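You operate a simulated robot arm through the tools that you are given. There is no shell and no other tool.

You run a simulated robot arm. Do the job below in one go: nothing can be reset, and whatever is moved stays where it is left.

TASK
Measure the blue-banded bowl's strength and set PASS beside it from 1.20 % up, else REDO.
Fine: rinse the white meter in the blue-line glass and stand it back.

Only the result counts: the job must be done as asked and must still hold three seconds after the hand-in. Knocking over, shifting, dropping, spilling or breaking anything else fails it.

THE ROBOT
A 5-joint arm with a three-finger gripper, fixed in place. Base frame: the origin is at the foot of the arm, x ahead of it, y to its left, z up. Lengths are in mm, angles in degrees, forces in N, time in s.
With the tool pointing down near the work surface it reaches from about 200 to 500 mm from the base axis. Its first joint turns from -166.0 to 166.0 degrees. The tool tilts only in the upright plane through the base axis and itself; it spins freely about its own axis. Payload 1.37 kg.
The TCP is the grasp point between the finger pads, 16 mm short of the fingertips. In the tool frame z runs along the fingers and y along their closing line. Largest opening 101 mm; the body of the gripper starts 82 mm behind the TCP.
Orientation is told as [roll, pitch, yaw] about the base's x, y, z axes, in that order, counted from this pose: with the fingers straight down and closing along the base's y, the tool's x points along the base's -x, its y along +y and its z along -z.

THE INTERFACE
- The arm moves only by the tool servo_tool. Its argument "commands" is a list that holds one entry, the list of rows, each a list of 7 numbers: the shift along the tool's x, y, z in units of 50 mm (1.0 is 50 mm), then the turn, a rotation vector about the tool's x, y, z in units of 6 degrees (1.0 is 6 degrees), then the opening, from 0 (shut) to 1 (fully open). In form: [[[x, y, z, rx, ry, rz, gripper], ...]]. A call has 1 to 20 rows; each row shifts and turns the commanded pose from where the row before left it, along the tool's axes as they then stand. A call with a number of a shift or a turn outside -1 to 1 is refused whole. Each row takes 0.2 s and may step no farther than 50 mm and 8.6 degrees from the row before; otherwise, or with a gripper value out of range, the whole call is refused. Where a pose cannot be reached the arm comes as near as it can. A force on the tool above 50 N (or 10 N above the force at the start of the call, whichever is more), or a blocked arm, ends the call early, and 0.2 s more pass. Each finger travels about 45 mm/s and halts on what it meets, pressing with about 26 N; the grip force reading is that of the motor and also rises with nothing between the fingers. The clock runs only during rows and for 0.2 s after the last one: add rows that do not move to give the fingers time. It gives the time, the measured TCP pose, the force on the tool (base axes), the opening and the grip force at its end, in the units of the frame above (readings bear some noise), with the torque about the TCP (base axes, N m) and any sound that the robot's microphone picked up.
- Cameras (640 x 400 px; columns grow to the right, rows downward): "scene" is fixed at [400.9, 500.5, 1643.4]; the picture's right is [-1.00, -0.04, 0.00], its down [-0.03, 0.85, -0.53] and it looks along [0.02, -0.53, -0.85] (base axes); focal length 305 px, centre (320, 200). "wrist" rides on the gripper at [72, 20, -104] in the tool frame; the picture's right is [-0.26, 0.96, 0.00], its down [-0.76, -0.21, -0.62] and it looks along [-0.60, -0.16, 0.78] (tool axes); focal length 265 px, centre (320, 200). There is no depth. A picture from a camera that has moved, and an enlarged one, comes with that camera's place and axes in the base frame and with its lens.
- camera(camera): a new picture of that camera. It takes no simulated time.
- lift_body(by): slides the trunk up (or, below 0, down) by that many mm; the arm rides with it, the base frame stays. It gives what a move gives, with no picture.
- inspect(camera, box): a new picture of the part [left, top, right, bottom] of that camera's present view, enlarged. It takes no simulated time.
- job_done(): hands the job in; it is judged then, once.

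Nothing tells you positions but the pictures and the camera data. Unless the task says otherwise, let go and move clear before handing in.

The tools are called after "Emit:" as name(argument=value, ...) on one line, values as JSON. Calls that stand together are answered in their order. servo_tool: Moves the arm, as the interface text tells. Its arguments: {"type":"object","properties":{"commands":{"type":"array","items":{"type":"array","items":{"type":"array","items":{"type":"number"}}}}},"required":["commands"]} The other tools are called the same way: lift_body (by) slides the trunk up or down; camera (camera) takes a picture; inspect (camera, box) takes an enlarged picture of a part of a camera's view; job_done () hands the job in.

At the start:

```text
time_s: 0.0
eef_pos: [321.3, 135.9, 1301.1]
tcp_rot: [0.0, 0.0, 0.0]
wrist_force: [-1.0, -0.4, -0.2]
wrist_torque: [-0.02, 0.01, 0.01]
gripper_width: 100.7
grasp_force: 0.0
trunk travel left (down, up): [-525.0, 65.0]
```

scene: 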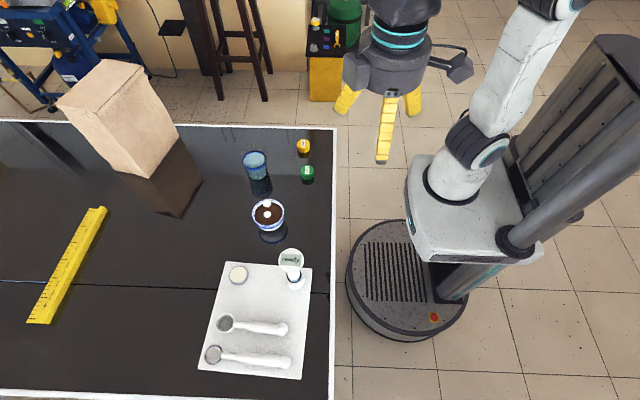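
wrist: 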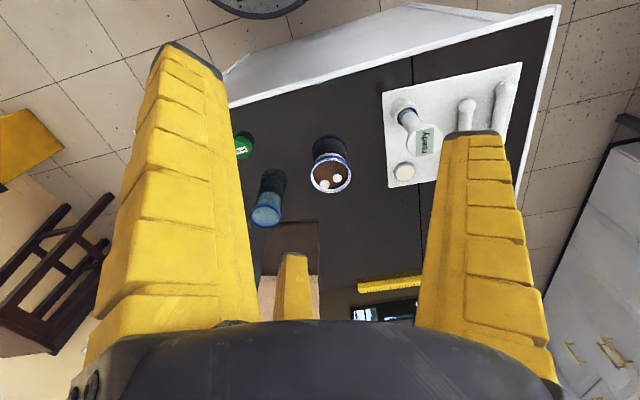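

I see a dark table with a blue glass, a blue-rimmed bowl with brown liquid, two round tags (orange and green), and a white tray with a standing meter ("ready") and spoons. I'll look closer before moving.

Emit:
inspect(camera="scene", box=[220, 120, 340, 195])

Emit:
inspect(camera="scene", box=[220, 180, 340, 255])

Emit:
inspect(camera="scene", box=[190, 240, 340, 390])

Emit:
inspect(camera="wrist", box=[220, 60, 540, 260])

```text
5.33 times, centred on (280, 158) of scene
camera zoom: at [400.9, 500.5, 1643.4], right [-1.0, -0.04, 0.0], down [-0.03, 0.85, -0.53], along [0.02, -0.53, -0.85], focal length 1625 px, centre (533, 427)
```

zoom: 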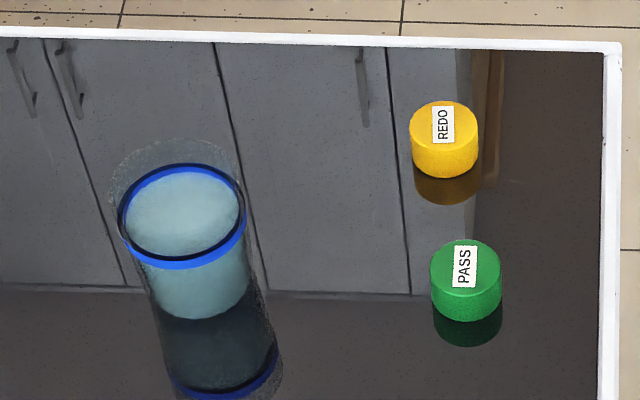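

```text
5.33 times, centred on (280, 218) of scene
camera zoom: at [400.9, 500.5, 1643.4], right [-1.0, -0.04, 0.0], down [-0.03, 0.85, -0.53], along [0.02, -0.53, -0.85], focal length 1625 px, centre (533, 107)
```

zoom: 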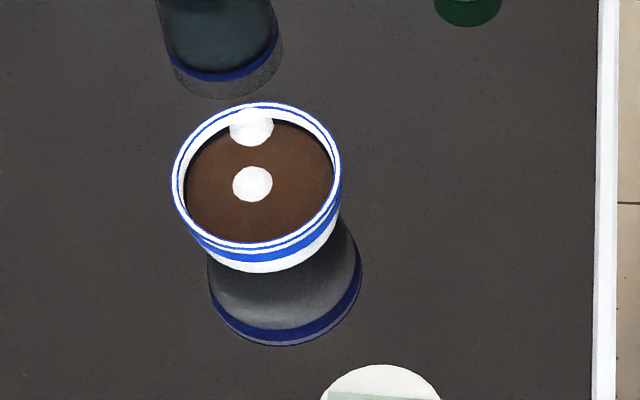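

```text
2.67 times, centred on (265, 315) of scene
camera zoom: at [400.9, 500.5, 1643.4], right [-1.0, -0.04, 0.0], down [-0.03, 0.85, -0.53], along [0.02, -0.53, -0.85], focal length 813 px, centre (467, -107)
```

zoom: 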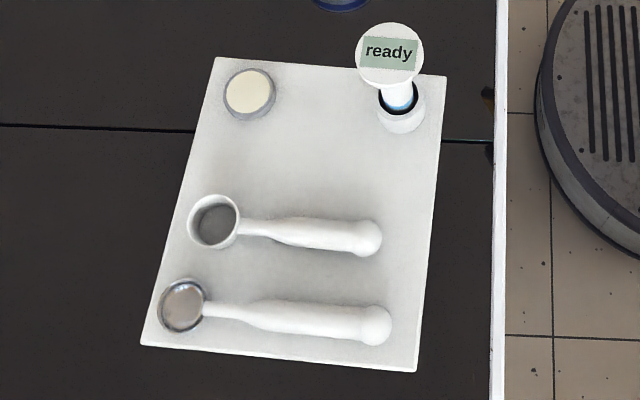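

```text
2.00 times, centred on (380, 160) of wrist
camera zoom: at [249.3, 155.0, 1404.7], right [0.26, 0.96, 0.0], down [0.76, -0.21, 0.62], along [0.6, -0.16, -0.78], focal length 531 px, centre (200, 280)
```

zoom: 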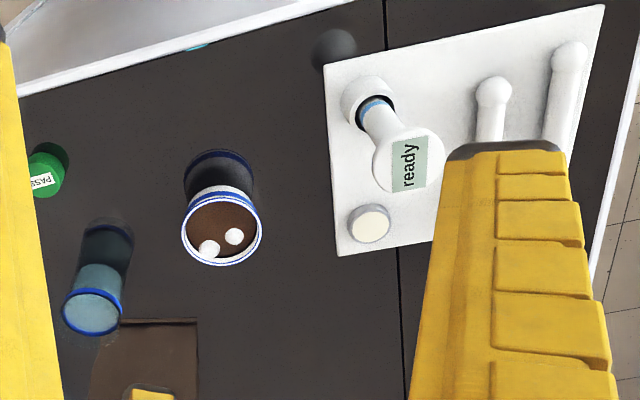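

The pictures put the tray surface near z≈875, the meter at about (472, 266), the bowl at about (556, 98) and the glass at about (620, -76). I want finer views of the meter, the bowl and the area round the bag before moving.

Emit:
inspect(camera="scene", box=[266, 236, 322, 296])

Emit:
inspect(camera="wrist", box=[370, 80, 470, 200])

Emit:
inspect(camera="wrist", box=[230, 120, 370, 240])

Emit:
inspect(camera="scene", box=[0, 40, 240, 230])

Emit:
inspect(camera="scene", box=[330, 0, 480, 180])

```text
6.67 times, centred on (294, 266) of scene
camera zoom: at [400.9, 500.5, 1643.4], right [-1.0, -0.04, 0.0], down [-0.03, 0.85, -0.53], along [0.02, -0.53, -0.85], focal length 2032 px, centre (493, -240)
```

zoom: 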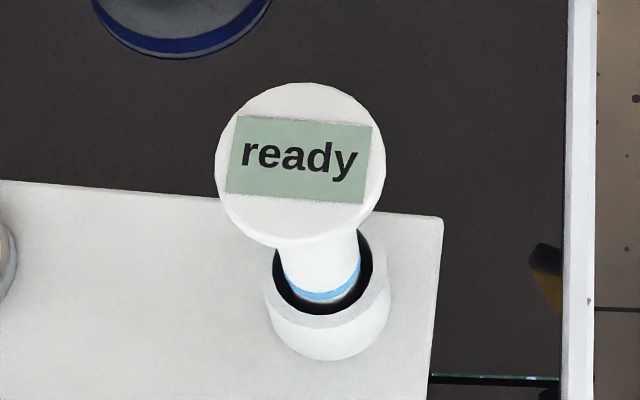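

```text
3.33 times, centred on (420, 140) of wrist
camera zoom: at [249.3, 155.0, 1404.7], right [0.26, 0.96, 0.0], down [0.76, -0.21, 0.62], along [0.6, -0.16, -0.78], focal length 885 px, centre (-13, 400)
```

zoom: 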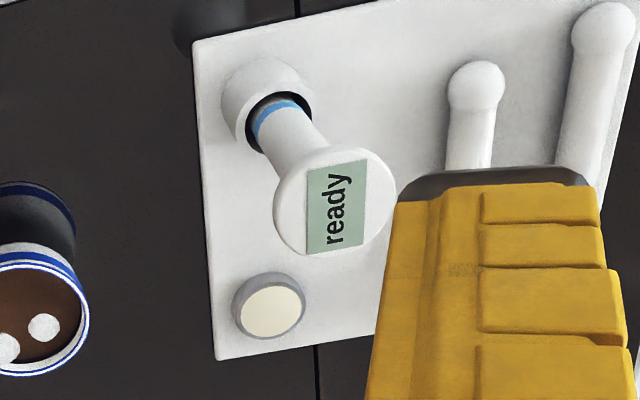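

```text
3.33 times, centred on (300, 180) of wrist
camera zoom: at [249.3, 155.0, 1404.7], right [0.26, 0.96, 0.0], down [0.76, -0.21, 0.62], along [0.6, -0.16, -0.78], focal length 885 px, centre (387, 267)
```

zoom: 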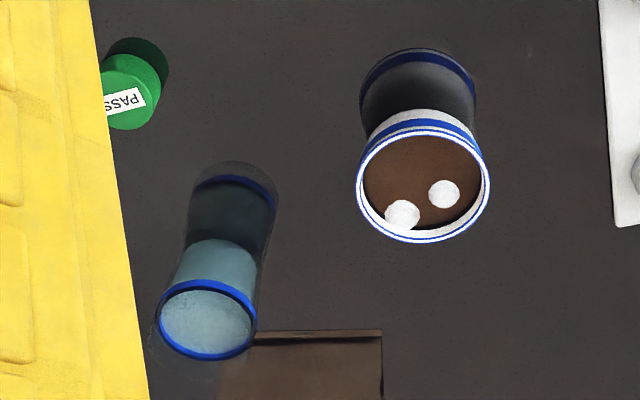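

```text
2.11 times, centred on (120, 135) of scene
camera zoom: at [400.9, 500.5, 1643.4], right [-1.0, -0.04, 0.0], down [-0.03, 0.85, -0.53], along [0.02, -0.53, -0.85], focal length 642 px, centre (741, 337)
```

zoom: 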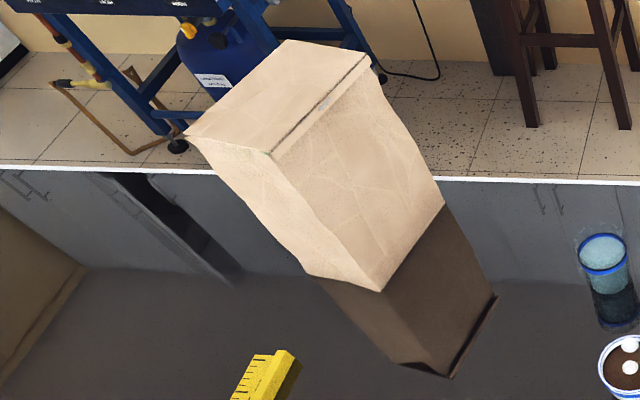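

```text
2.22 times, centred on (405, 90) of scene
camera zoom: at [400.9, 500.5, 1643.4], right [-1.0, -0.04, 0.0], down [-0.03, 0.85, -0.53], along [0.02, -0.53, -0.85], focal length 677 px, centre (131, 444)
```

zoom: 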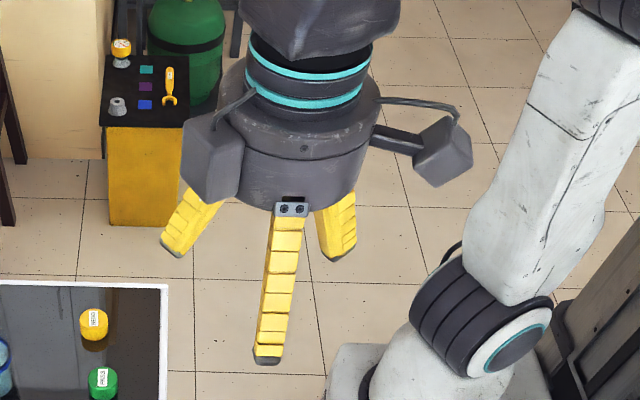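

The meter is a vertical stalk about 27 mm thick, with a display disc on top at z≈1017, standing in a small cup. The table is at z≈865, and the brown shape by the bag is only its reflection. The gripper looks odd in the picture, so I'll close it in free air to learn its real shape.

Emit:
servo_tool(commands=[[[0, 0, 0, 0, 0, 0, 0.2], [0, 0, 0, 0, 0, 0, 0.2], [0, 0, 0, 0, 0, 0, 0.2], [0, 0, 0, 0, 0, 0, 0.2], [0, 0, 0, 0, 0, 0, 0.2], [0, 0, 0, 0, 0, 0, 0.2]]])

Emit:
camera(camera="scene")

Emit:
camera(camera="wrist")

```text
time_s: 1.4
eef_pos: [321.9, 136.6, 1301.0]
tcp_rot: [0.0, 0.0, 0.0]
wrist_force: [-1.1, -0.3, -0.6]
wrist_torque: [-0.01, 0.02, 0.02]
gripper_width: 25.5
grasp_force: 3.8
trunk travel left (down, up): [-525.0, 65.0]
```

```text
taken
```

scene: 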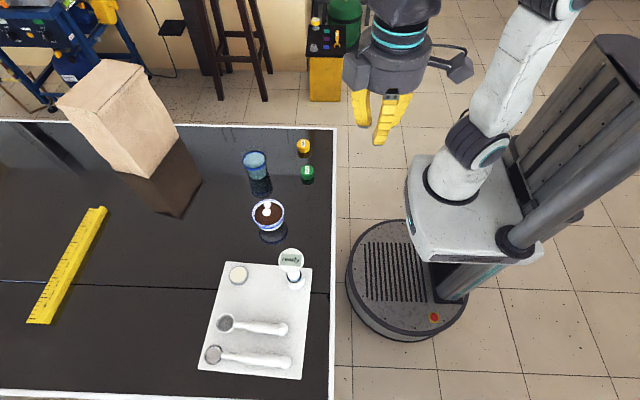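

```text
taken
camera wrist: at [249.3, 155.0, 1404.7], right [0.26, 0.96, 0.0], down [0.76, -0.21, 0.62], along [0.6, -0.16, -0.78], focal length 265 px, centre (320, 200)
```

wrist: 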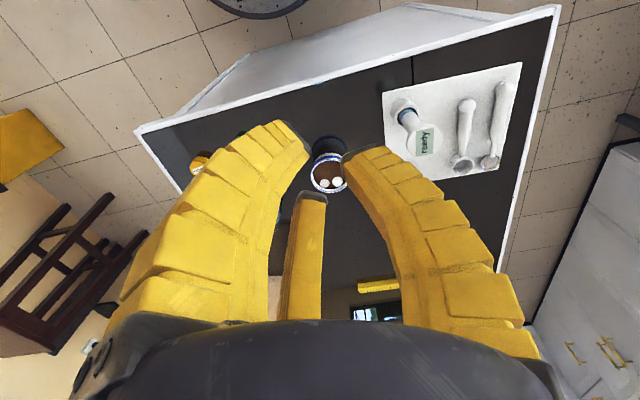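

In free air the drawn fingers curl in together, and the measured width follows the command. I'll rely on the stated two-finger geometry. Next I spin the tool 180° so the wrist camera sits on top when I tilt the tool level.

Emit:
servo_tool(commands=[[[0, 0, 0, 0, 0, 1, 0.5], [0, 0, 0, 0, 0, 1, 0.5], [0, 0, 0, 0, 0, 1, 0.5], [0, 0, 0, 0, 0, 1, 0.5], [0, 0, 0, 0, 0, 1, 0.5], [0, 0, 0, 0, 0, 1, 0.5], [0, 0, 0, 0, 0, 1, 0.5], [0, 0, 0, 0, 0, 1, 0.5], [0, 0, 0, 0, 0, 1, 0.5], [0, 0, 0, 0, 0, 1, 0.5], [0, 0, 0, 0, 0, 1, 0.5], [0, 0, 0, 0, 0, 1, 0.5], [0, 0, 0, 0, 0, 1, 0.5], [0, 0, 0, 0, 0, 1, 0.5], [0, 0, 0, 0, 0, 1, 0.5], [0, 0, 0, 0, 0, 1, 0.5], [0, 0, 0, 0, 0, 1, 0.5], [0, 0, 0, 0, 0, 1, 0.5], [0, 0, 0, 0, 0, 1, 0.5], [0, 0, 0, 0, 0, 1, 0.5]]])

```text
time_s: 5.6
eef_pos: [319.7, 136.3, 1301.0]
tcp_rot: [0.0, 0.0, -120.2]
wrist_force: [-0.1, 0.3, -0.3]
wrist_torque: [-0.01, 0.03, 0.0]
gripper_width: 54.4
grasp_force: 2.5
trunk travel left (down, up): [-525.0, 65.0]
```

Spin is at -120°. I'll finish the spin so the tool's x points outward along its bearing (about 23°), then start tilting while extending outward, all well above the table.

Emit:
servo_tool(commands=[[[0, 0, 0, 0, 0, 1, 0.5], [0, 0, 0, 0, 0, 1, 0.5], [0, 0, 0, 0, 0, 1, 0.5], [0, 0, 0, 0, 0, 1, 0.5], [0, 0, 0, 0, 0, 1, 0.5], [0, 0, 0, 0, 0, 1, 0.5], [0, 0, 0, 0, 0, 0.117, 0.5], [0.26, 0, 0, 0, 1, 0, 0.5], [0.2586, 0, 0.0272, 0, 1, 0, 0.5], [0.2543, 0, 0.0541, 0, 1, 0, 0.5], [0.2473, 0, 0.0803, 0, 1, 0, 0.5], [0.2375, 0, 0.1057, 0, 1, 0, 0.5], [0.2252, 0, 0.13, 0, 1, 0, 0.5], [0.2103, 0, 0.1528, 0, 1, 0, 0.5], [0.1932, 0, 0.174, 0, 1, 0, 0.5]]])

```text
time_s: 8.8
eef_pos: [437.8, 125.0, 1300.2]
tcp_rot: [8.2, 47.1, -150.7]
wrist_force: [0.0, -0.3, -0.8]
wrist_torque: [-0.02, 0.02, 0.02]
gripper_width: 54.5
grasp_force: 3.5
out of reach, approached as far as the arm can: row 5, 6, 7, 8, 11, 15
trunk travel left (down, up): [-525.0, 65.0]
```

The spin joint cannot get fully to 180°, so that layout is out. I'll spin back to the natural side instead. There, tilted 45–60°, the camera looks level outward from about TCP height and stays clear of the table.

Emit:
servo_tool(commands=[[[0, 0, 0, 0, 0, -1, 0.5], [0, 0, 0, 0, 0, -1, 0.5], [0, 0, 0, 0, 0, -1, 0.5], [0, 0, 0, 0, 0, -1, 0.5], [0, 0, 0, 0, 0, -1, 0.5], [0, 0, 0, 0, 0, -1, 0.5], [0, 0, 0, 0, 0, -1, 0.5], [0, 0, 0, 0, 0, -1, 0.5], [0, 0, 0, 0, 0, -1, 0.5], [0, 0, 0, 0, 0, -1, 0.5], [0, 0, 0, 0, 0, -1, 0.5], [0, 0, 0, 0, 0, -1, 0.5], [0, 0, 0, 0, 0, -1, 0.5], [0, 0, 0, 0, 0, -1, 0.5], [0, 0, 0, 0, 0, -1, 0.5], [0, 0, 0, 0, 0, -1, 0.5], [0, 0, 0, 0, 0, -1, 0.5], [0, 0, 0, 0, 0, -1, 0.5], [0, 0, 0, 0, 0, -1, 0.5], [0, 0, 0, 0, 0, -1, 0.5]]])

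Emit:
servo_tool(commands=[[[0, 0, 0, 0, 0, -1, 0.5], [0, 0, 0, 0, 0, -1, 0.5], [0, 0, 0, 0, 0, -1, 0.5], [0, 0, 0, 0, 0, -1, 0.5], [0, 0, 0, 0, 0, -1, 0.5], [0, 0, 0, 0, 0, -1, 0.5], [0, 0, 0, 0, 0, -1, 0.5], [0, 0, 0, 0, 0, -1, 0.5], [0, 0, 0, 0, 0, -1, 0.5], [0, 0, 0, 0, 0, -1, 0.5]]])

```text
time_s: 13.0
eef_pos: [432.5, 136.4, 1300.4]
tcp_rot: [42.2, -24.8, -45.1]
wrist_force: [-0.2, 0.8, 0.3]
wrist_torque: [-0.02, 0.03, -0.01]
gripper_width: 54.5
grasp_force: 2.8
out of reach, approached as far as the arm can: row 1
trunk travel left (down, up): [-525.0, 65.0]
```

```text
time_s: 15.2
eef_pos: [432.7, 136.2, 1300.3]
tcp_rot: [-5.0, -47.4, 26.7]
wrist_force: [-0.1, 1.0, -0.5]
wrist_torque: [0.0, -0.02, 0.0]
gripper_width: 54.0
grasp_force: 2.4
trunk travel left (down, up): [-525.0, 65.0]
```

Now the tool is tilted about 47° outward with the camera underneath. I'll level the closing line with a small spin and see how the pose reads.

Emit:
servo_tool(commands=[[[0, 0, 0, 0, 0, 0.77, 0.5], [0, 0, 0, 0, 0, 0, 0.5], [0, 0, 0, 0, 0, 0, 0.5]]])

Emit:
camera(camera="wrist")

Emit:
camera(camera="scene")

```text
time_s: 16.0
eef_pos: [432.0, 135.1, 1299.5]
tcp_rot: [0.3, -47.7, 19.7]
wrist_force: [0.0, -0.1, 0.0]
wrist_torque: [-0.02, 0.03, -0.02]
gripper_width: 54.2
grasp_force: 2.7
trunk travel left (down, up): [-525.0, 65.0]
```

```text
taken
camera wrist: at [308.4, 110.9, 1317.1], right [-0.16, 0.97, 0.2], down [0.12, -0.18, 0.98], along [0.98, 0.18, -0.09], focal length 265 px, centre (320, 200)
```

wrist: 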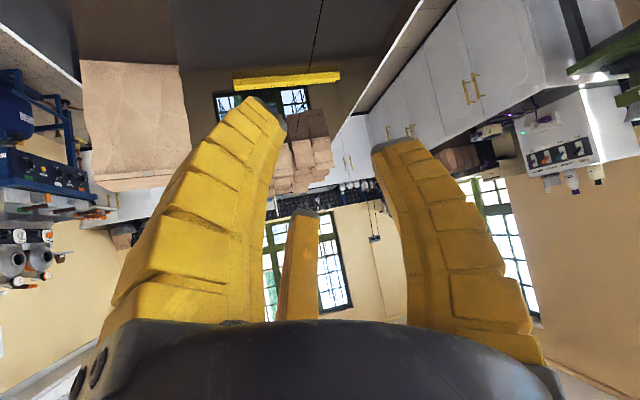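

```text
taken
```

scene: 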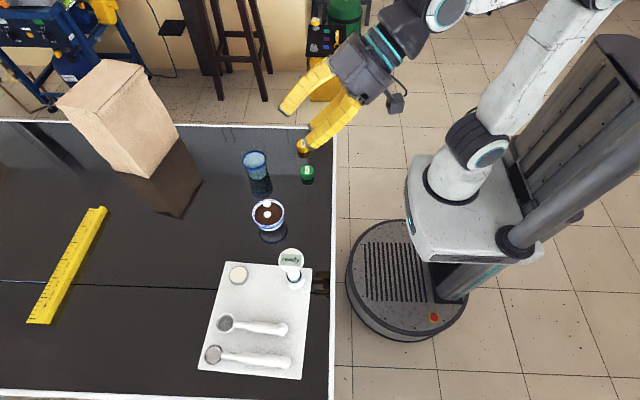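

The tool bearing reads 19.7° while the position bearing is 17.4°. I'll test whether the arm can turn the tool plane freely by a couple of degrees.

Emit:
servo_tool(commands=[[[0, 0, 0, 0.296, 0, 0.269, 0.5], [0, 0, 0, 0, 0, 0, 0.5], [0, 0, 0, 0, 0, 0, 0.5]]])

```text
time_s: 16.8
eef_pos: [435.7, 128.5, 1300.3]
tcp_rot: [0.9, -47.8, 17.4]
wrist_force: [-1.0, 0.6, -0.3]
wrist_torque: [0.01, 0.0, 0.02]
gripper_width: 54.3
grasp_force: 3.7
out of reach, approached as far as the arm can: row 1
trunk travel left (down, up): [-525.0, 65.0]
```

The arm's working plane sits about 18 mm to the right of the base axis, so the tool bearing must lead the position bearing by about 2°. I'll swing towards the meter's bearing, well short of it and high, with about 55° of tilt.

Emit:
servo_tool(commands=[[[0.309, 0.25, 0.214, -0.206, -0.15, -0.303, 0.5], [0.309, 0.25, 0.214, -0.206, -0.15, -0.167, 0.5], [0.309, 0.25, 0.214, -0.206, -0.15, -0.167, 0.5], [0.309, 0.25, 0.214, -0.206, -0.15, -0.167, 0.5], [0.309, 0.25, 0.214, -0.206, -0.15, -0.167, 0.5], [0.309, 0.25, 0.214, -0.206, -0.15, -0.167, 0.5], [0.309, 0.25, 0.214, -0.206, -0.15, -0.167, 0.5], [0.309, 0.25, 0.214, -0.206, -0.15, -0.167, 0.5], [0, 0, 0, 0, 0, 0, 0.5]]])

Emit:
camera(camera="wrist")

Emit:
camera(camera="scene")

```text
time_s: 18.8
eef_pos: [391.9, 202.0, 1148.4]
tcp_rot: [-0.2, -54.9, 31.5]
wrist_force: [0.2, -0.7, -0.2]
wrist_torque: [-0.02, 0.02, 0.0]
gripper_width: 54.2
grasp_force: 3.3
out of reach, approached as far as the arm can: row 3, 5, 7
trunk travel left (down, up): [-525.0, 65.0]
```

```text
taken
camera wrist: at [273.7, 151.3, 1150.6], right [-0.37, 0.9, 0.21], down [0.04, -0.21, 0.98], along [0.93, 0.37, 0.04], focal length 265 px, centre (320, 200)
```

wrist: 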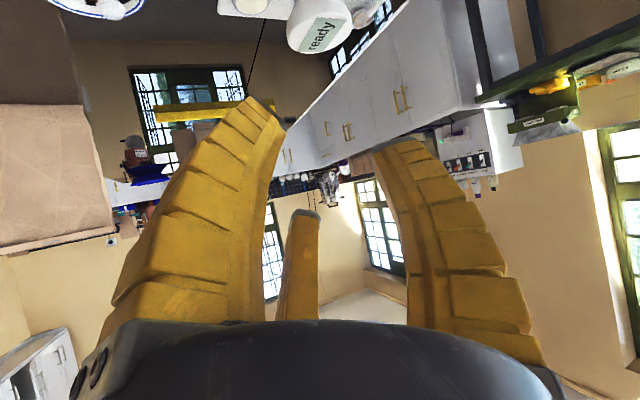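

```text
taken
```

scene: 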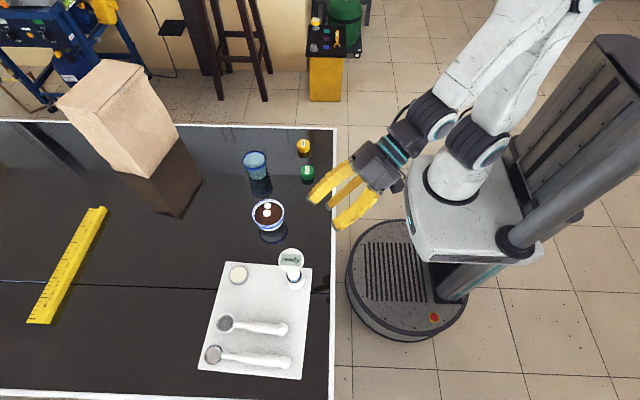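

Comparing poses, the real base axis seems to lie about 65 mm ahead of the origin. That makes the meter about 485 mm out, the bowl 500 mm and the glass 560 mm. I'll come down in front of the meter, still about 100 mm short, and look level.

Emit:
servo_tool(commands=[[[0.308, 0.026, 0.208, -0.024, 0, -0.017, 0.5], [0.308, 0.026, 0.208, -0.024, 0, -0.017, 0.5], [0.308, 0.026, 0.208, -0.024, 0, -0.017, 0.5], [0.308, 0.026, 0.208, -0.024, 0, -0.017, 0.5], [0.308, 0.026, 0.208, -0.024, 0, -0.017, 0.5], [0.308, 0.026, 0.208, -0.024, 0, -0.017, 0.5], [0.308, 0.026, 0.208, -0.024, 0, -0.017, 0.5], [0.308, 0.026, 0.208, -0.024, 0, -0.017, 0.5], [0, 0, 0, 0, 0, 0, 0.5]]])

Emit:
camera(camera="wrist")

Emit:
camera(camera="scene")

```text
time_s: 20.8
eef_pos: [431.3, 233.2, 1026.5]
tcp_rot: [-0.7, -54.8, 33.0]
wrist_force: [0.2, 0.8, -0.1]
wrist_torque: [0.0, -0.03, 0.01]
gripper_width: 54.4
grasp_force: 2.6
out of reach, approached as far as the arm can: row 1, 2, 3, 4, 5, 6, 7, 8
trunk travel left (down, up): [-525.0, 65.0]
```

```text
taken
camera wrist: at [314.4, 181.2, 1027.4], right [-0.39, 0.9, 0.21], down [0.05, -0.21, 0.98], along [0.92, 0.39, 0.04], focal length 265 px, centre (320, 200)
```

wrist: 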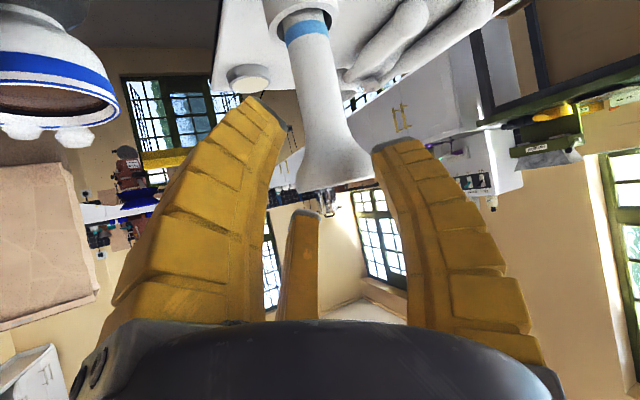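

```text
taken
```

scene: 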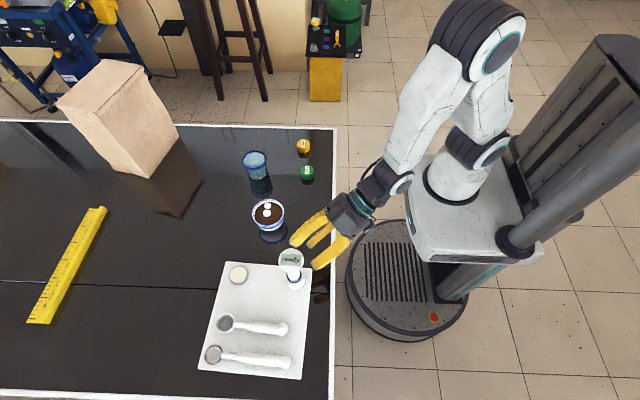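

When I came down, the arm slid out towards the meter, because at this trunk height it cannot keep that tilt close in. It's still clear of the meter. I'll raise and pull back the arm, then lower the trunk instead so I have room to move radially.

Emit:
servo_tool(commands=[[[-0.399, 0, -0.476, 0, 0, 0.1, 0.5], [-0.399, 0, -0.476, 0, 0, 0, 0.5], [-0.399, 0, -0.476, 0, 0, 0, 0.5], [-0.399, 0, -0.476, 0, 0, 0, 0.5], [-0.399, 0, -0.476, 0, 0, 0, 0.5], [0, 0, 0, 0, 0, 0, 0.5]]])

```text
time_s: 22.2
eef_pos: [396.6, 212.1, 1178.5]
tcp_rot: [0.3, -54.9, 31.8]
wrist_force: [-0.3, -0.1, 0.0]
wrist_torque: [0.01, 0.0, 0.02]
gripper_width: 54.1
grasp_force: 2.2
trunk travel left (down, up): [-525.0, 65.0]
```

That worked. The bearing matches the axis estimate at (65, 3). Now I'll lower the trunk by 150 mm, watching the result.

Emit:
lift_body(by=-100)

Emit:
camera(camera="scene")

Emit:
camera(camera="wrist")

```text
time_s: 23.5
eef_pos: [396.4, 212.0, 1078.2]
tcp_rot: [0.3, -55.0, 31.8]
wrist_force: [0.6, 0.2, 0.6]
wrist_torque: [0.03, 0.02, 0.0]
gripper_width: 54.4
grasp_force: 3.3
trunk travel left (down, up): [-425.0, 165.0]
```

```text
taken
```

scene: 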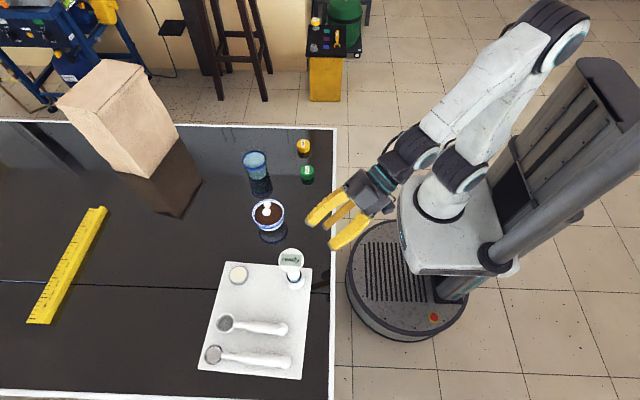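

```text
taken
camera wrist: at [279.2, 159.8, 1080.3], right [-0.38, 0.9, 0.22], down [0.05, -0.22, 0.97], along [0.92, 0.38, 0.04], focal length 265 px, centre (320, 200)
```

wrist: 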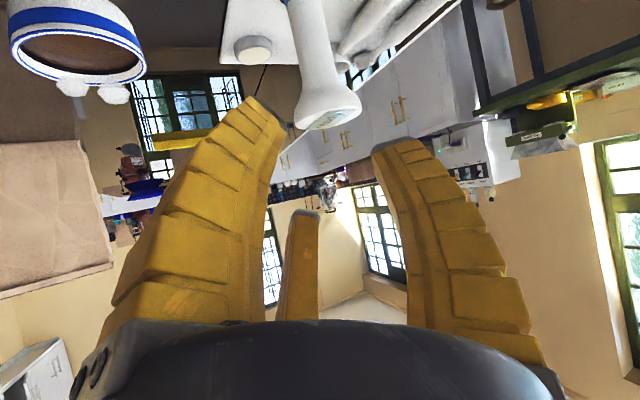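

Clear so far. I'll lower the trunk the rest of the way so the fingers sit level with the meter's stalk.

Emit:
lift_body(by=-118)

Emit:
camera(camera="scene")

Emit:
camera(camera="wrist")

```text
time_s: 25.0
eef_pos: [397.4, 211.5, 960.4]
tcp_rot: [0.3, -55.0, 31.8]
wrist_force: [-0.1, 0.1, -0.4]
wrist_torque: [-0.03, 0.01, 0.02]
gripper_width: 54.6
grasp_force: 2.2
trunk travel left (down, up): [-307.0, 283.0]
```

```text
taken
```

scene: 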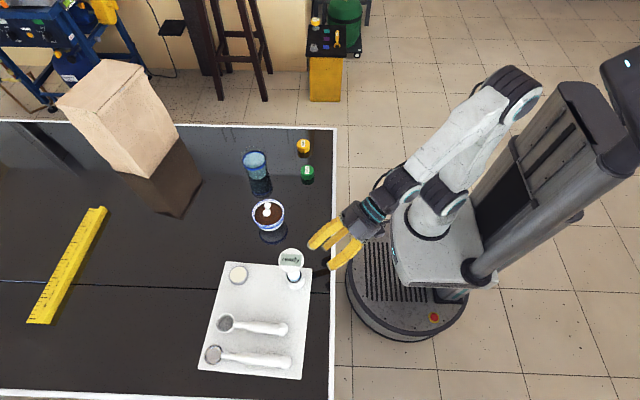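

```text
taken
camera wrist: at [279.2, 159.8, 962.3], right [-0.38, 0.9, 0.22], down [0.05, -0.22, 0.97], along [0.92, 0.38, 0.04], focal length 265 px, centre (320, 200)
```

wrist: 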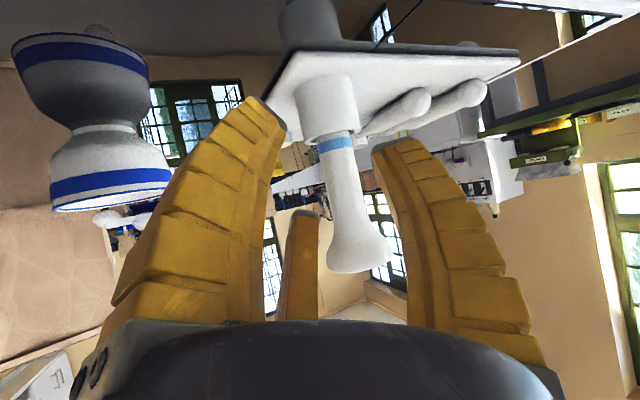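

The wrist camera now gives a level (upside-down) view of the meter in its cup and of the bowl. I'll zoom in to measure the stalk and bowl precisely.

Emit:
inspect(camera="wrist", box=[260, 60, 420, 290])

Emit:
inspect(camera="wrist", box=[0, 20, 200, 240])

```text
1.74 times, centred on (340, 175) of wrist
camera zoom: at [279.2, 159.8, 962.3], right [-0.38, 0.9, 0.22], down [0.05, -0.22, 0.97], along [0.92, 0.38, 0.04], focal length 462 px, centre (285, 244)
```

zoom: 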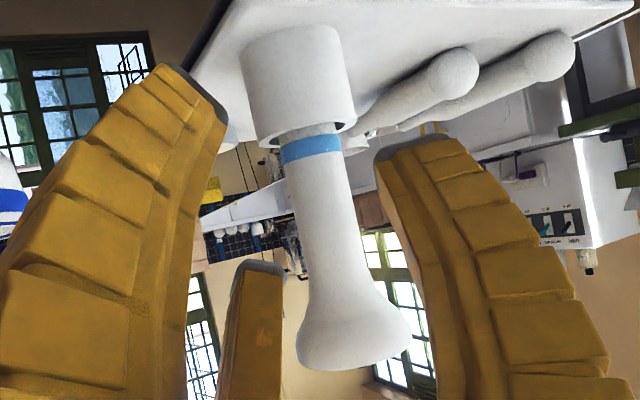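

```text
1.82 times, centred on (100, 130) of wrist
camera zoom: at [279.2, 159.8, 962.3], right [-0.38, 0.9, 0.22], down [0.05, -0.22, 0.97], along [0.92, 0.38, 0.04], focal length 483 px, centre (720, 327)
```

zoom: 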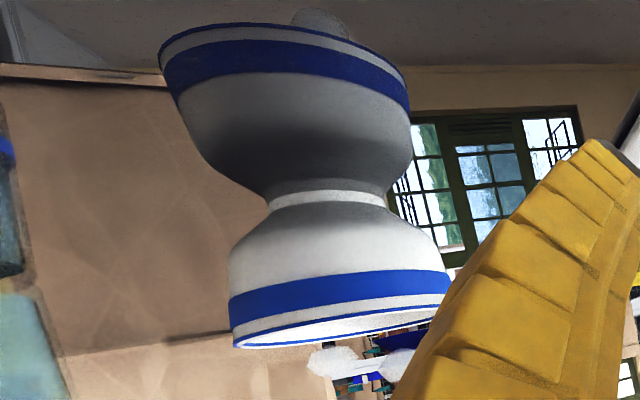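

From this view the stalk stands about 85–90 mm ahead and about 4 mm left of the tool plane, and the grip zone between cup and flare is around z≈930–985. I'll correct the bearing slightly and go forward 40 mm, then re-check.

Emit:
servo_tool(commands=[[[-0.0918, 0.0164, 0.131, -0.0164, 0, -0.0565, 0.54], [-0.0918, 0.0164, 0.131, -0.0164, 0, -0.0115, 0.54], [-0.0918, 0.0164, 0.131, -0.0164, 0, -0.0115, 0.54], [-0.0918, 0.0164, 0.131, -0.0164, 0, -0.0115, 0.54], [-0.0918, 0.0164, 0.131, -0.0164, 0, -0.0115, 0.54], [0, 0, 0, 0, 0, 0, 0.54], [0, 0, 0, 0, 0, 0, 0.54]]])

Emit:
camera(camera="wrist")

Emit:
inspect(camera="scene", box=[250, 200, 400, 310])

```text
time_s: 26.6
eef_pos: [429.2, 236.1, 959.4]
tcp_rot: [-0.2, -54.9, 32.9]
wrist_force: [1.5, -0.4, -0.2]
wrist_torque: [0.0, 0.0, 0.02]
gripper_width: 58.3
grasp_force: 2.4
trunk travel left (down, up): [-307.0, 283.0]
```

```text
taken
camera wrist: at [311.9, 183.2, 961.8], right [-0.39, 0.89, 0.21], down [0.05, -0.21, 0.98], along [0.92, 0.4, 0.04], focal length 265 px, centre (320, 200)
```

wrist: 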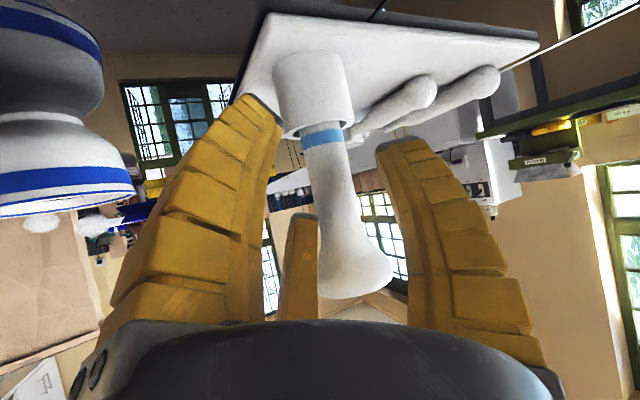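

```text
3.64 times, centred on (325, 255) of scene
camera zoom: at [400.9, 500.5, 1643.4], right [-1.0, -0.04, 0.0], down [-0.03, 0.85, -0.53], along [0.02, -0.53, -0.85], focal length 1108 px, centre (302, 0)
```

zoom: 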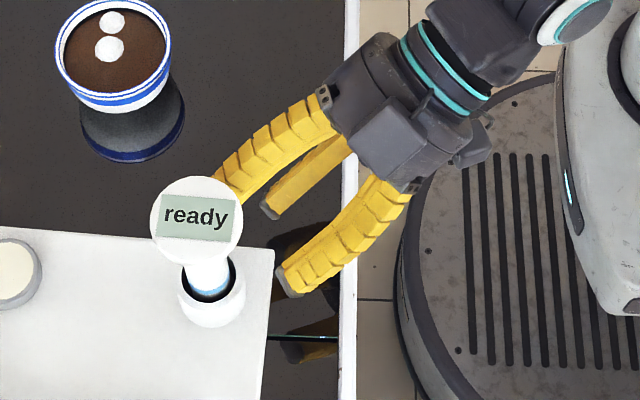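

I'm now about 45 mm short of the stalk. I'll zoom in to check the alignment before closing in.

Emit:
inspect(camera="wrist", box=[260, 110, 420, 210])

Emit:
inspect(camera="wrist", box=[260, 40, 420, 140])

Emit:
inspect(camera="wrist", box=[260, 210, 420, 310])

```text
4.00 times, centred on (340, 160) of wrist
camera zoom: at [311.9, 183.2, 961.8], right [-0.39, 0.89, 0.21], down [0.05, -0.21, 0.98], along [0.92, 0.4, 0.04], focal length 1062 px, centre (240, 360)
```

zoom: 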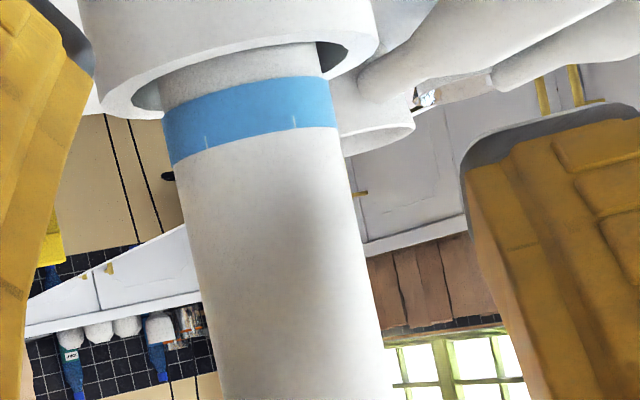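

```text
4.00 times, centred on (340, 90) of wrist
camera zoom: at [311.9, 183.2, 961.8], right [-0.39, 0.89, 0.21], down [0.05, -0.21, 0.98], along [0.92, 0.4, 0.04], focal length 1062 px, centre (240, 640)
```

zoom: 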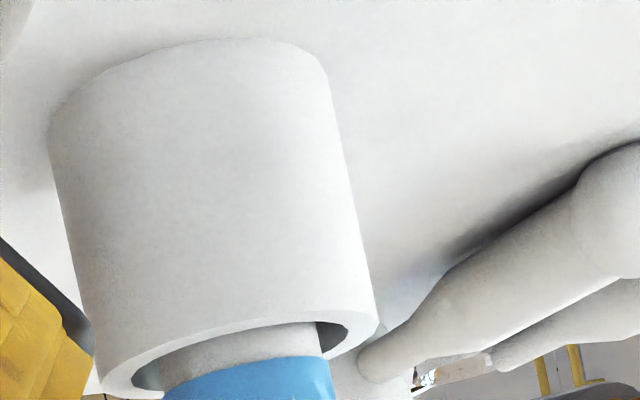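

```text
4.00 times, centred on (340, 260) of wrist
camera zoom: at [311.9, 183.2, 961.8], right [-0.39, 0.89, 0.21], down [0.05, -0.21, 0.98], along [0.92, 0.4, 0.04], focal length 1062 px, centre (240, -40)
```

zoom: 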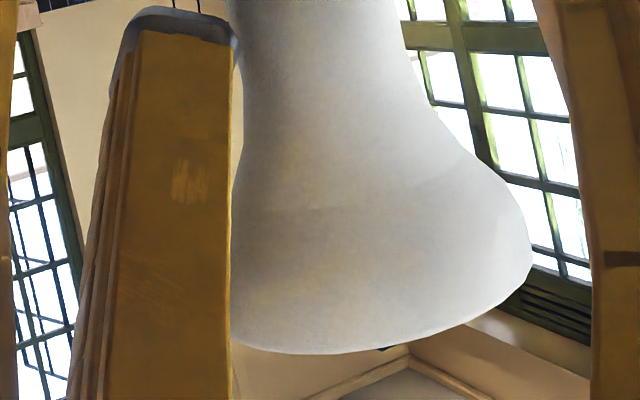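

The stalk is now centred sideways within about 1 mm and about 45–50 mm ahead. I'll advance 24 mm and check for any contact.

Emit:
servo_tool(commands=[[[-0.046, 0, 0.0654, 0, 0, 0.03, 0.54], [-0.046, 0, 0.0654, 0, 0, 0, 0.54], [-0.046, 0, 0.0654, 0, 0, 0, 0.54], [-0.046, 0, 0.0654, 0, 0, 0, 0.54], [-0.046, 0, 0.0654, 0, 0, 0, 0.54], [-0.046, 0, 0.0654, 0, 0, 0, 0.54], [0, 0, 0, 0, 0, 0, 0.54]]])

Emit:
camera(camera="wrist")

Emit:
inspect(camera="wrist", box=[260, 110, 420, 210])

Emit:
inspect(camera="scene", box=[250, 220, 370, 310])

```text
time_s: 28.2
eef_pos: [448.5, 249.1, 959.0]
tcp_rot: [0.1, -54.9, 32.6]
wrist_force: [0.5, -0.8, 0.3]
wrist_torque: [-0.02, -0.03, 0.01]
gripper_width: 58.1
grasp_force: 2.8
trunk travel left (down, up): [-307.0, 283.0]
```

```text
taken
camera wrist: at [331.6, 196.5, 961.6], right [-0.39, 0.89, 0.22], down [0.05, -0.21, 0.98], along [0.92, 0.39, 0.04], focal length 265 px, centre (320, 200)
```

wrist: 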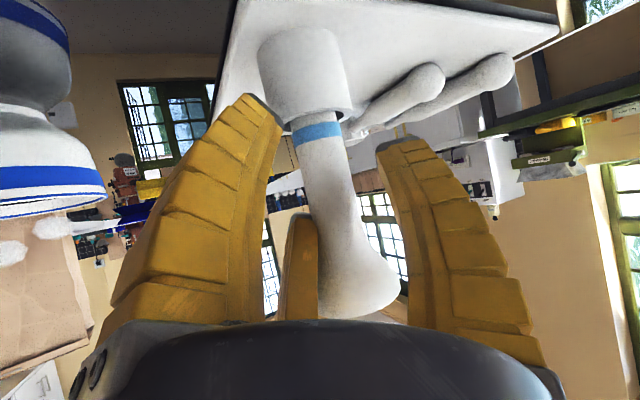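

```text
4.00 times, centred on (340, 160) of wrist
camera zoom: at [331.6, 196.5, 961.6], right [-0.39, 0.89, 0.22], down [0.05, -0.21, 0.98], along [0.92, 0.39, 0.04], focal length 1062 px, centre (240, 360)
```

zoom: 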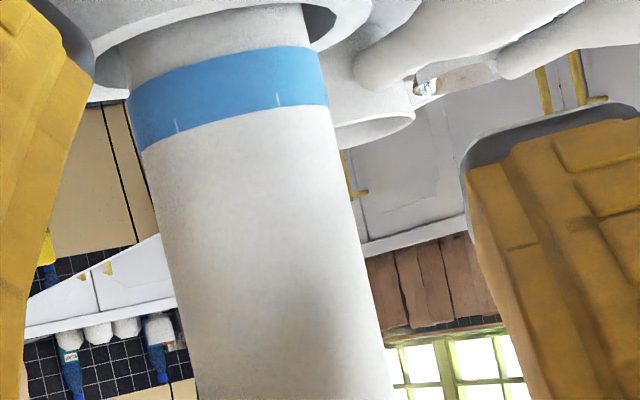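

```text
4.44 times, centred on (310, 265) of scene
camera zoom: at [400.9, 500.5, 1643.4], right [-1.0, -0.04, 0.0], down [-0.03, 0.85, -0.53], along [0.02, -0.53, -0.85], focal length 1354 px, centre (364, -89)
```

zoom: 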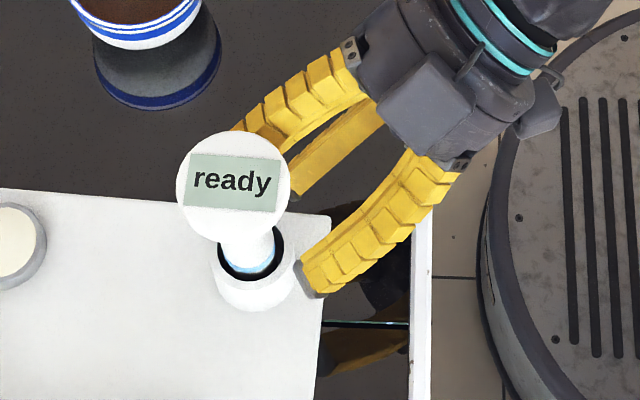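

Still centred, no contact, about 27 mm to go. I'll advance the rest.

Emit:
servo_tool(commands=[[[-0.0525, 0, 0.0737, 0, 0, 0, 0.54], [-0.0525, 0, 0.0737, 0, 0, 0, 0.54], [-0.0525, 0, 0.0737, 0, 0, 0, 0.54], [-0.0525, 0, 0.0737, 0, 0, 0, 0.54], [-0.0525, 0, 0.0737, 0, 0, 0, 0.54], [-0.0525, 0, 0.0737, 0, 0, 0, 0.54], [0, 0, 0, 0, 0, 0, 0.54]]])

Emit:
camera(camera="wrist")

Emit:
inspect(camera="wrist", box=[240, 110, 400, 210])

Emit:
inspect(camera="scene", box=[250, 220, 370, 310])

```text
time_s: 29.8
eef_pos: [471.2, 263.3, 960.9]
tcp_rot: [0.1, -54.9, 32.5]
wrist_force: [-2.7, -2.2, 5.3]
wrist_torque: [-0.24, 0.13, -0.05]
gripper_width: 58.0
grasp_force: 2.1
trunk travel left (down, up): [-307.0, 283.0]
```

```text
taken
camera wrist: at [353.6, 210.8, 962.6], right [-0.39, 0.89, 0.22], down [0.05, -0.22, 0.98], along [0.92, 0.39, 0.04], focal length 265 px, centre (320, 200)
```

wrist: 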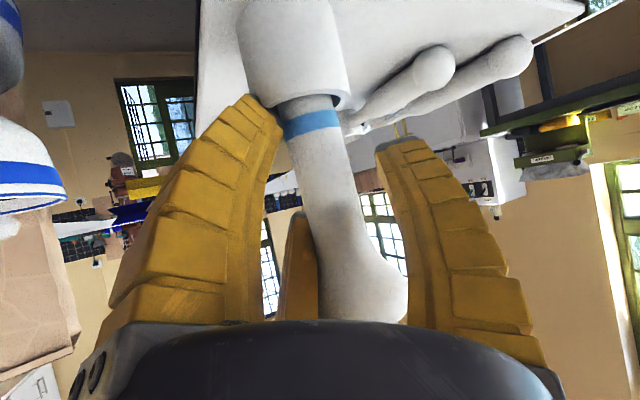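

```text
4.00 times, centred on (320, 160) of wrist
camera zoom: at [353.6, 210.8, 962.6], right [-0.39, 0.89, 0.22], down [0.05, -0.22, 0.98], along [0.92, 0.39, 0.04], focal length 1062 px, centre (320, 360)
```

zoom: 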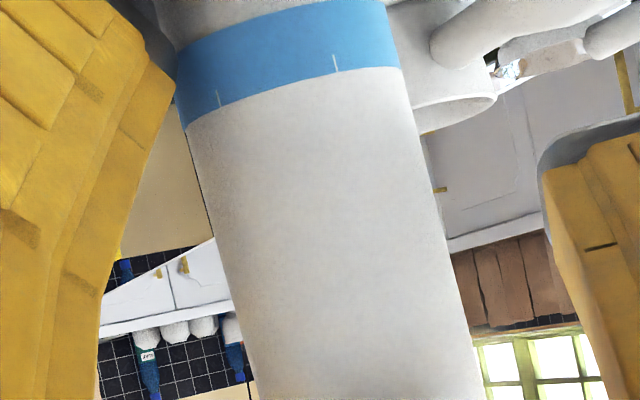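

```text
4.44 times, centred on (310, 265) of scene
camera zoom: at [400.9, 500.5, 1643.4], right [-1.0, -0.04, 0.0], down [-0.03, 0.85, -0.53], along [0.02, -0.53, -0.85], focal length 1354 px, centre (364, -89)
```

zoom: 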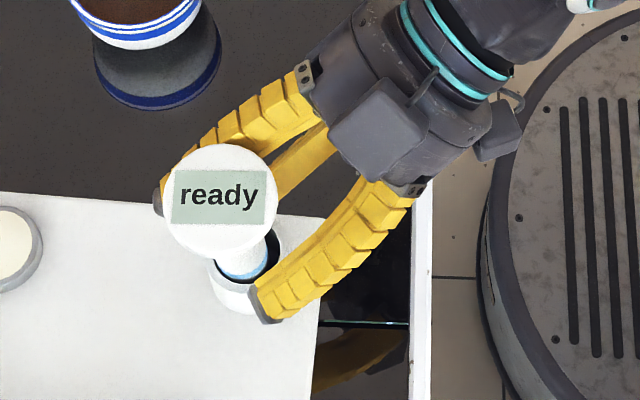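

I've felt a contact: the force reads 5–6 N and the meter head and tray shifted by a few mm. The lower finger drawn on the gripper seems to be real and touched the cup's rim. I'll back straight out along the same path at once.

Emit:
servo_tool(commands=[[[0.0525, 0, -0.0737, 0, 0, 0, 0.54], [0.0525, 0, -0.0737, 0, 0, 0, 0.54], [0.0525, 0, -0.0737, 0, 0, 0, 0.54], [0.0525, 0, -0.0737, 0, 0, 0, 0.54], [0.0525, 0, -0.0737, 0, 0, 0, 0.54], [0.0525, 0, -0.0737, 0, 0, 0, 0.54], [0, 0, 0, 0, 0, 0, 0.54]]])

Emit:
camera(camera="wrist")

Emit:
inspect(camera="scene", box=[250, 220, 370, 310])

Emit:
inspect(camera="scene", box=[190, 240, 340, 390])

```text
time_s: 31.4
eef_pos: [447.8, 249.4, 960.5]
tcp_rot: [0.1, -54.9, 32.6]
wrist_force: [-0.4, 0.7, -1.2]
wrist_torque: [-0.02, 0.03, 0.02]
gripper_width: 58.0
grasp_force: 2.5
trunk travel left (down, up): [-307.0, 283.0]
```

```text
taken
camera wrist: at [331.4, 196.4, 961.9], right [-0.39, 0.89, 0.22], down [0.05, -0.21, 0.98], along [0.92, 0.39, 0.04], focal length 265 px, centre (320, 200)
```

wrist: 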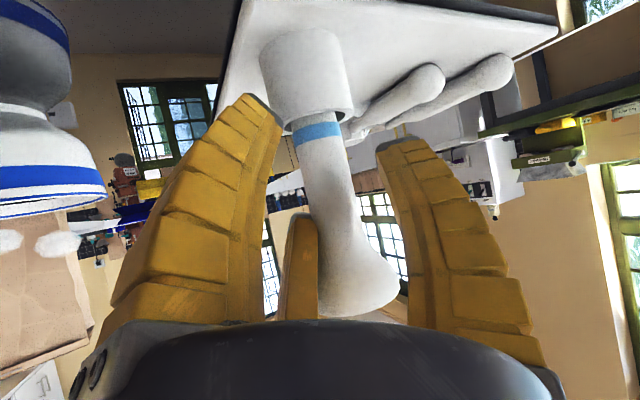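

```text
4.44 times, centred on (310, 265) of scene
camera zoom: at [400.9, 500.5, 1643.4], right [-1.0, -0.04, 0.0], down [-0.03, 0.85, -0.53], along [0.02, -0.53, -0.85], focal length 1354 px, centre (364, -89)
```

zoom: 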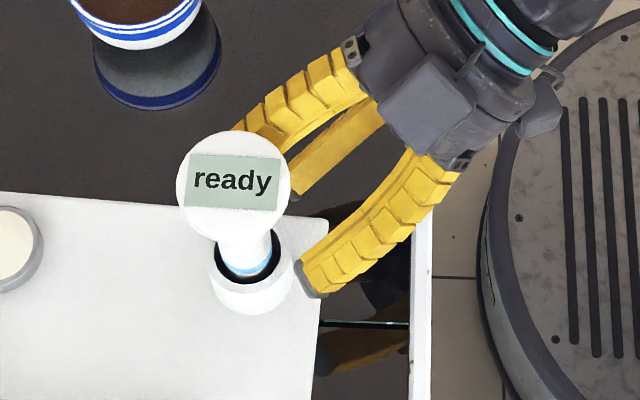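

```text
2.67 times, centred on (265, 315) of scene
camera zoom: at [400.9, 500.5, 1643.4], right [-1.0, -0.04, 0.0], down [-0.03, 0.85, -0.53], along [0.02, -0.53, -0.85], focal length 813 px, centre (467, -107)
```

zoom: 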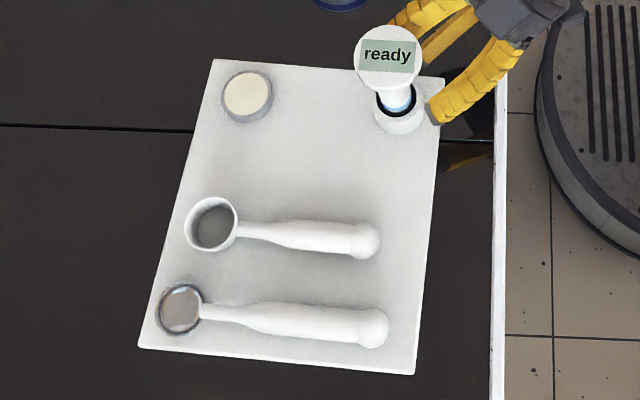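

The meter settled back upright. The tray moved only about 3–4 mm. The three fingers shown in the pictures are evidently physical, so a side grasp round the stalk is wrong. A concentric grasp of the round head from above, tilted about 30° for reach, suits this hand better. First I back away and rise.

Emit:
servo_tool(commands=[[[0.115, 0, -0.1636, 0, 0, 0, 0.54], [0.115, 0, -0.1636, 0, 0, 0, 0.54], [0.115, 0, -0.1636, 0, 0, 0, 0.54], [0.115, 0, -0.1636, 0, 0, 0, 0.54], [0.115, 0, -0.1636, 0, 0, 0, 0.54], [0, 0, 0, 0, 0, 0, 0.54]]])

Emit:
lift_body(by=150)

```text
time_s: 32.8
eef_pos: [404.5, 222.7, 960.7]
tcp_rot: [0.3, -54.9, 32.6]
wrist_force: [0.0, -0.1, 0.4]
wrist_torque: [-0.03, 0.02, 0.01]
gripper_width: 58.0
grasp_force: 2.9
trunk travel left (down, up): [-307.0, 283.0]
```

```text
time_s: 34.6
eef_pos: [405.3, 222.8, 1109.4]
tcp_rot: [0.2, -54.9, 32.5]
wrist_force: [-0.5, 0.3, 0.6]
wrist_torque: [0.03, -0.03, 0.0]
gripper_width: 58.2
grasp_force: 2.7
trunk travel left (down, up): [-457.0, 133.0]
```

Now I'll reduce the tilt to 30°, open the hand, and swing high over to the glass side to test reach and look.

Emit:
servo_tool(commands=[[[0, 0, 0, 0, 0.833, -0.04, 1], [0, 0, 0, 0, 0.833, 0, 1], [0, 0, 0, 0, 0.833, 0, 1], [0, 0, 0, 0, 0.833, 0, 1], [0, 0, 0, 0, 0.833, 0, 1], [0.027, -0.706, -0.0154, 0.4167, 0, 0.7217, 1], [0.027, -0.706, -0.0154, 0.4167, 0, 0.7217, 1], [0.027, -0.706, -0.0154, 0.4167, 0, 0.7217, 1], [0.027, -0.706, -0.0154, 0.4167, 0, 0.7217, 1], [0.027, -0.706, -0.0154, 0.4167, 0, 0.7217, 1], [0, 0, 0, 0, 0, 0, 1]]])

Emit:
camera(camera="wrist")

Emit:
camera(camera="scene")

```text
time_s: 37.0
eef_pos: [465.5, 59.0, 1111.8]
tcp_rot: [0.2, -29.9, 7.9]
wrist_force: [-1.1, -0.4, -0.2]
wrist_torque: [-0.02, 0.0, 0.0]
gripper_width: 100.7
grasp_force: 0.0
trunk travel left (down, up): [-457.0, 133.0]
```

```text
taken
camera wrist: at [350.1, 61.0, 1165.7], right [0.09, 0.99, 0.13], down [0.37, -0.16, 0.91], along [0.92, -0.04, -0.38], focal length 265 px, centre (320, 200)
```

wrist: 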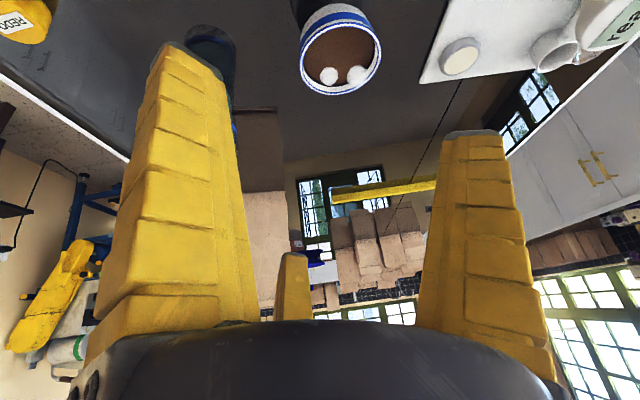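

```text
taken
```

scene: 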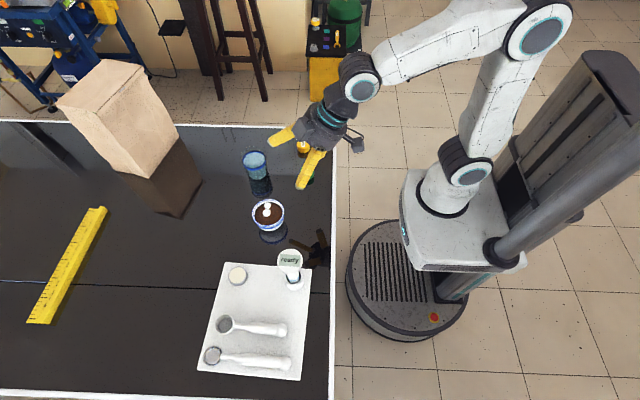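

The arm is over the near side of the bowl. I'll zoom in on the bowl from here to fix its position.

Emit:
inspect(camera="wrist", box=[260, 0, 420, 110])

Emit:
inspect(camera="wrist", box=[420, 0, 640, 120])

```text
3.64 times, centred on (340, 55) of wrist
camera zoom: at [350.1, 61.0, 1165.7], right [0.09, 0.99, 0.13], down [0.37, -0.16, 0.91], along [0.92, -0.04, -0.38], focal length 965 px, centre (247, 727)
```

zoom: 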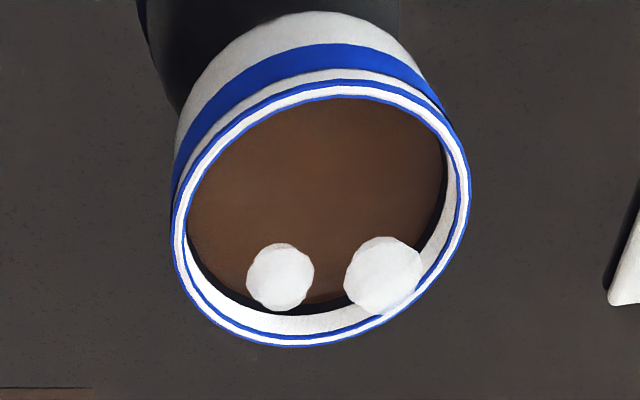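

```text
2.91 times, centred on (530, 60) of wrist
camera zoom: at [350.1, 61.0, 1165.7], right [0.09, 0.99, 0.13], down [0.37, -0.16, 0.91], along [0.92, -0.04, -0.38], focal length 772 px, centre (-291, 607)
```

zoom: 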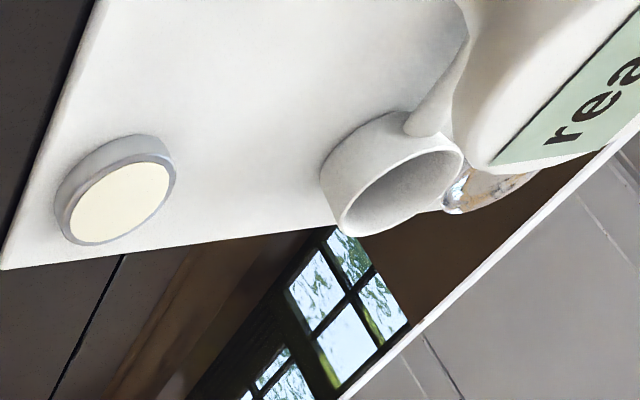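

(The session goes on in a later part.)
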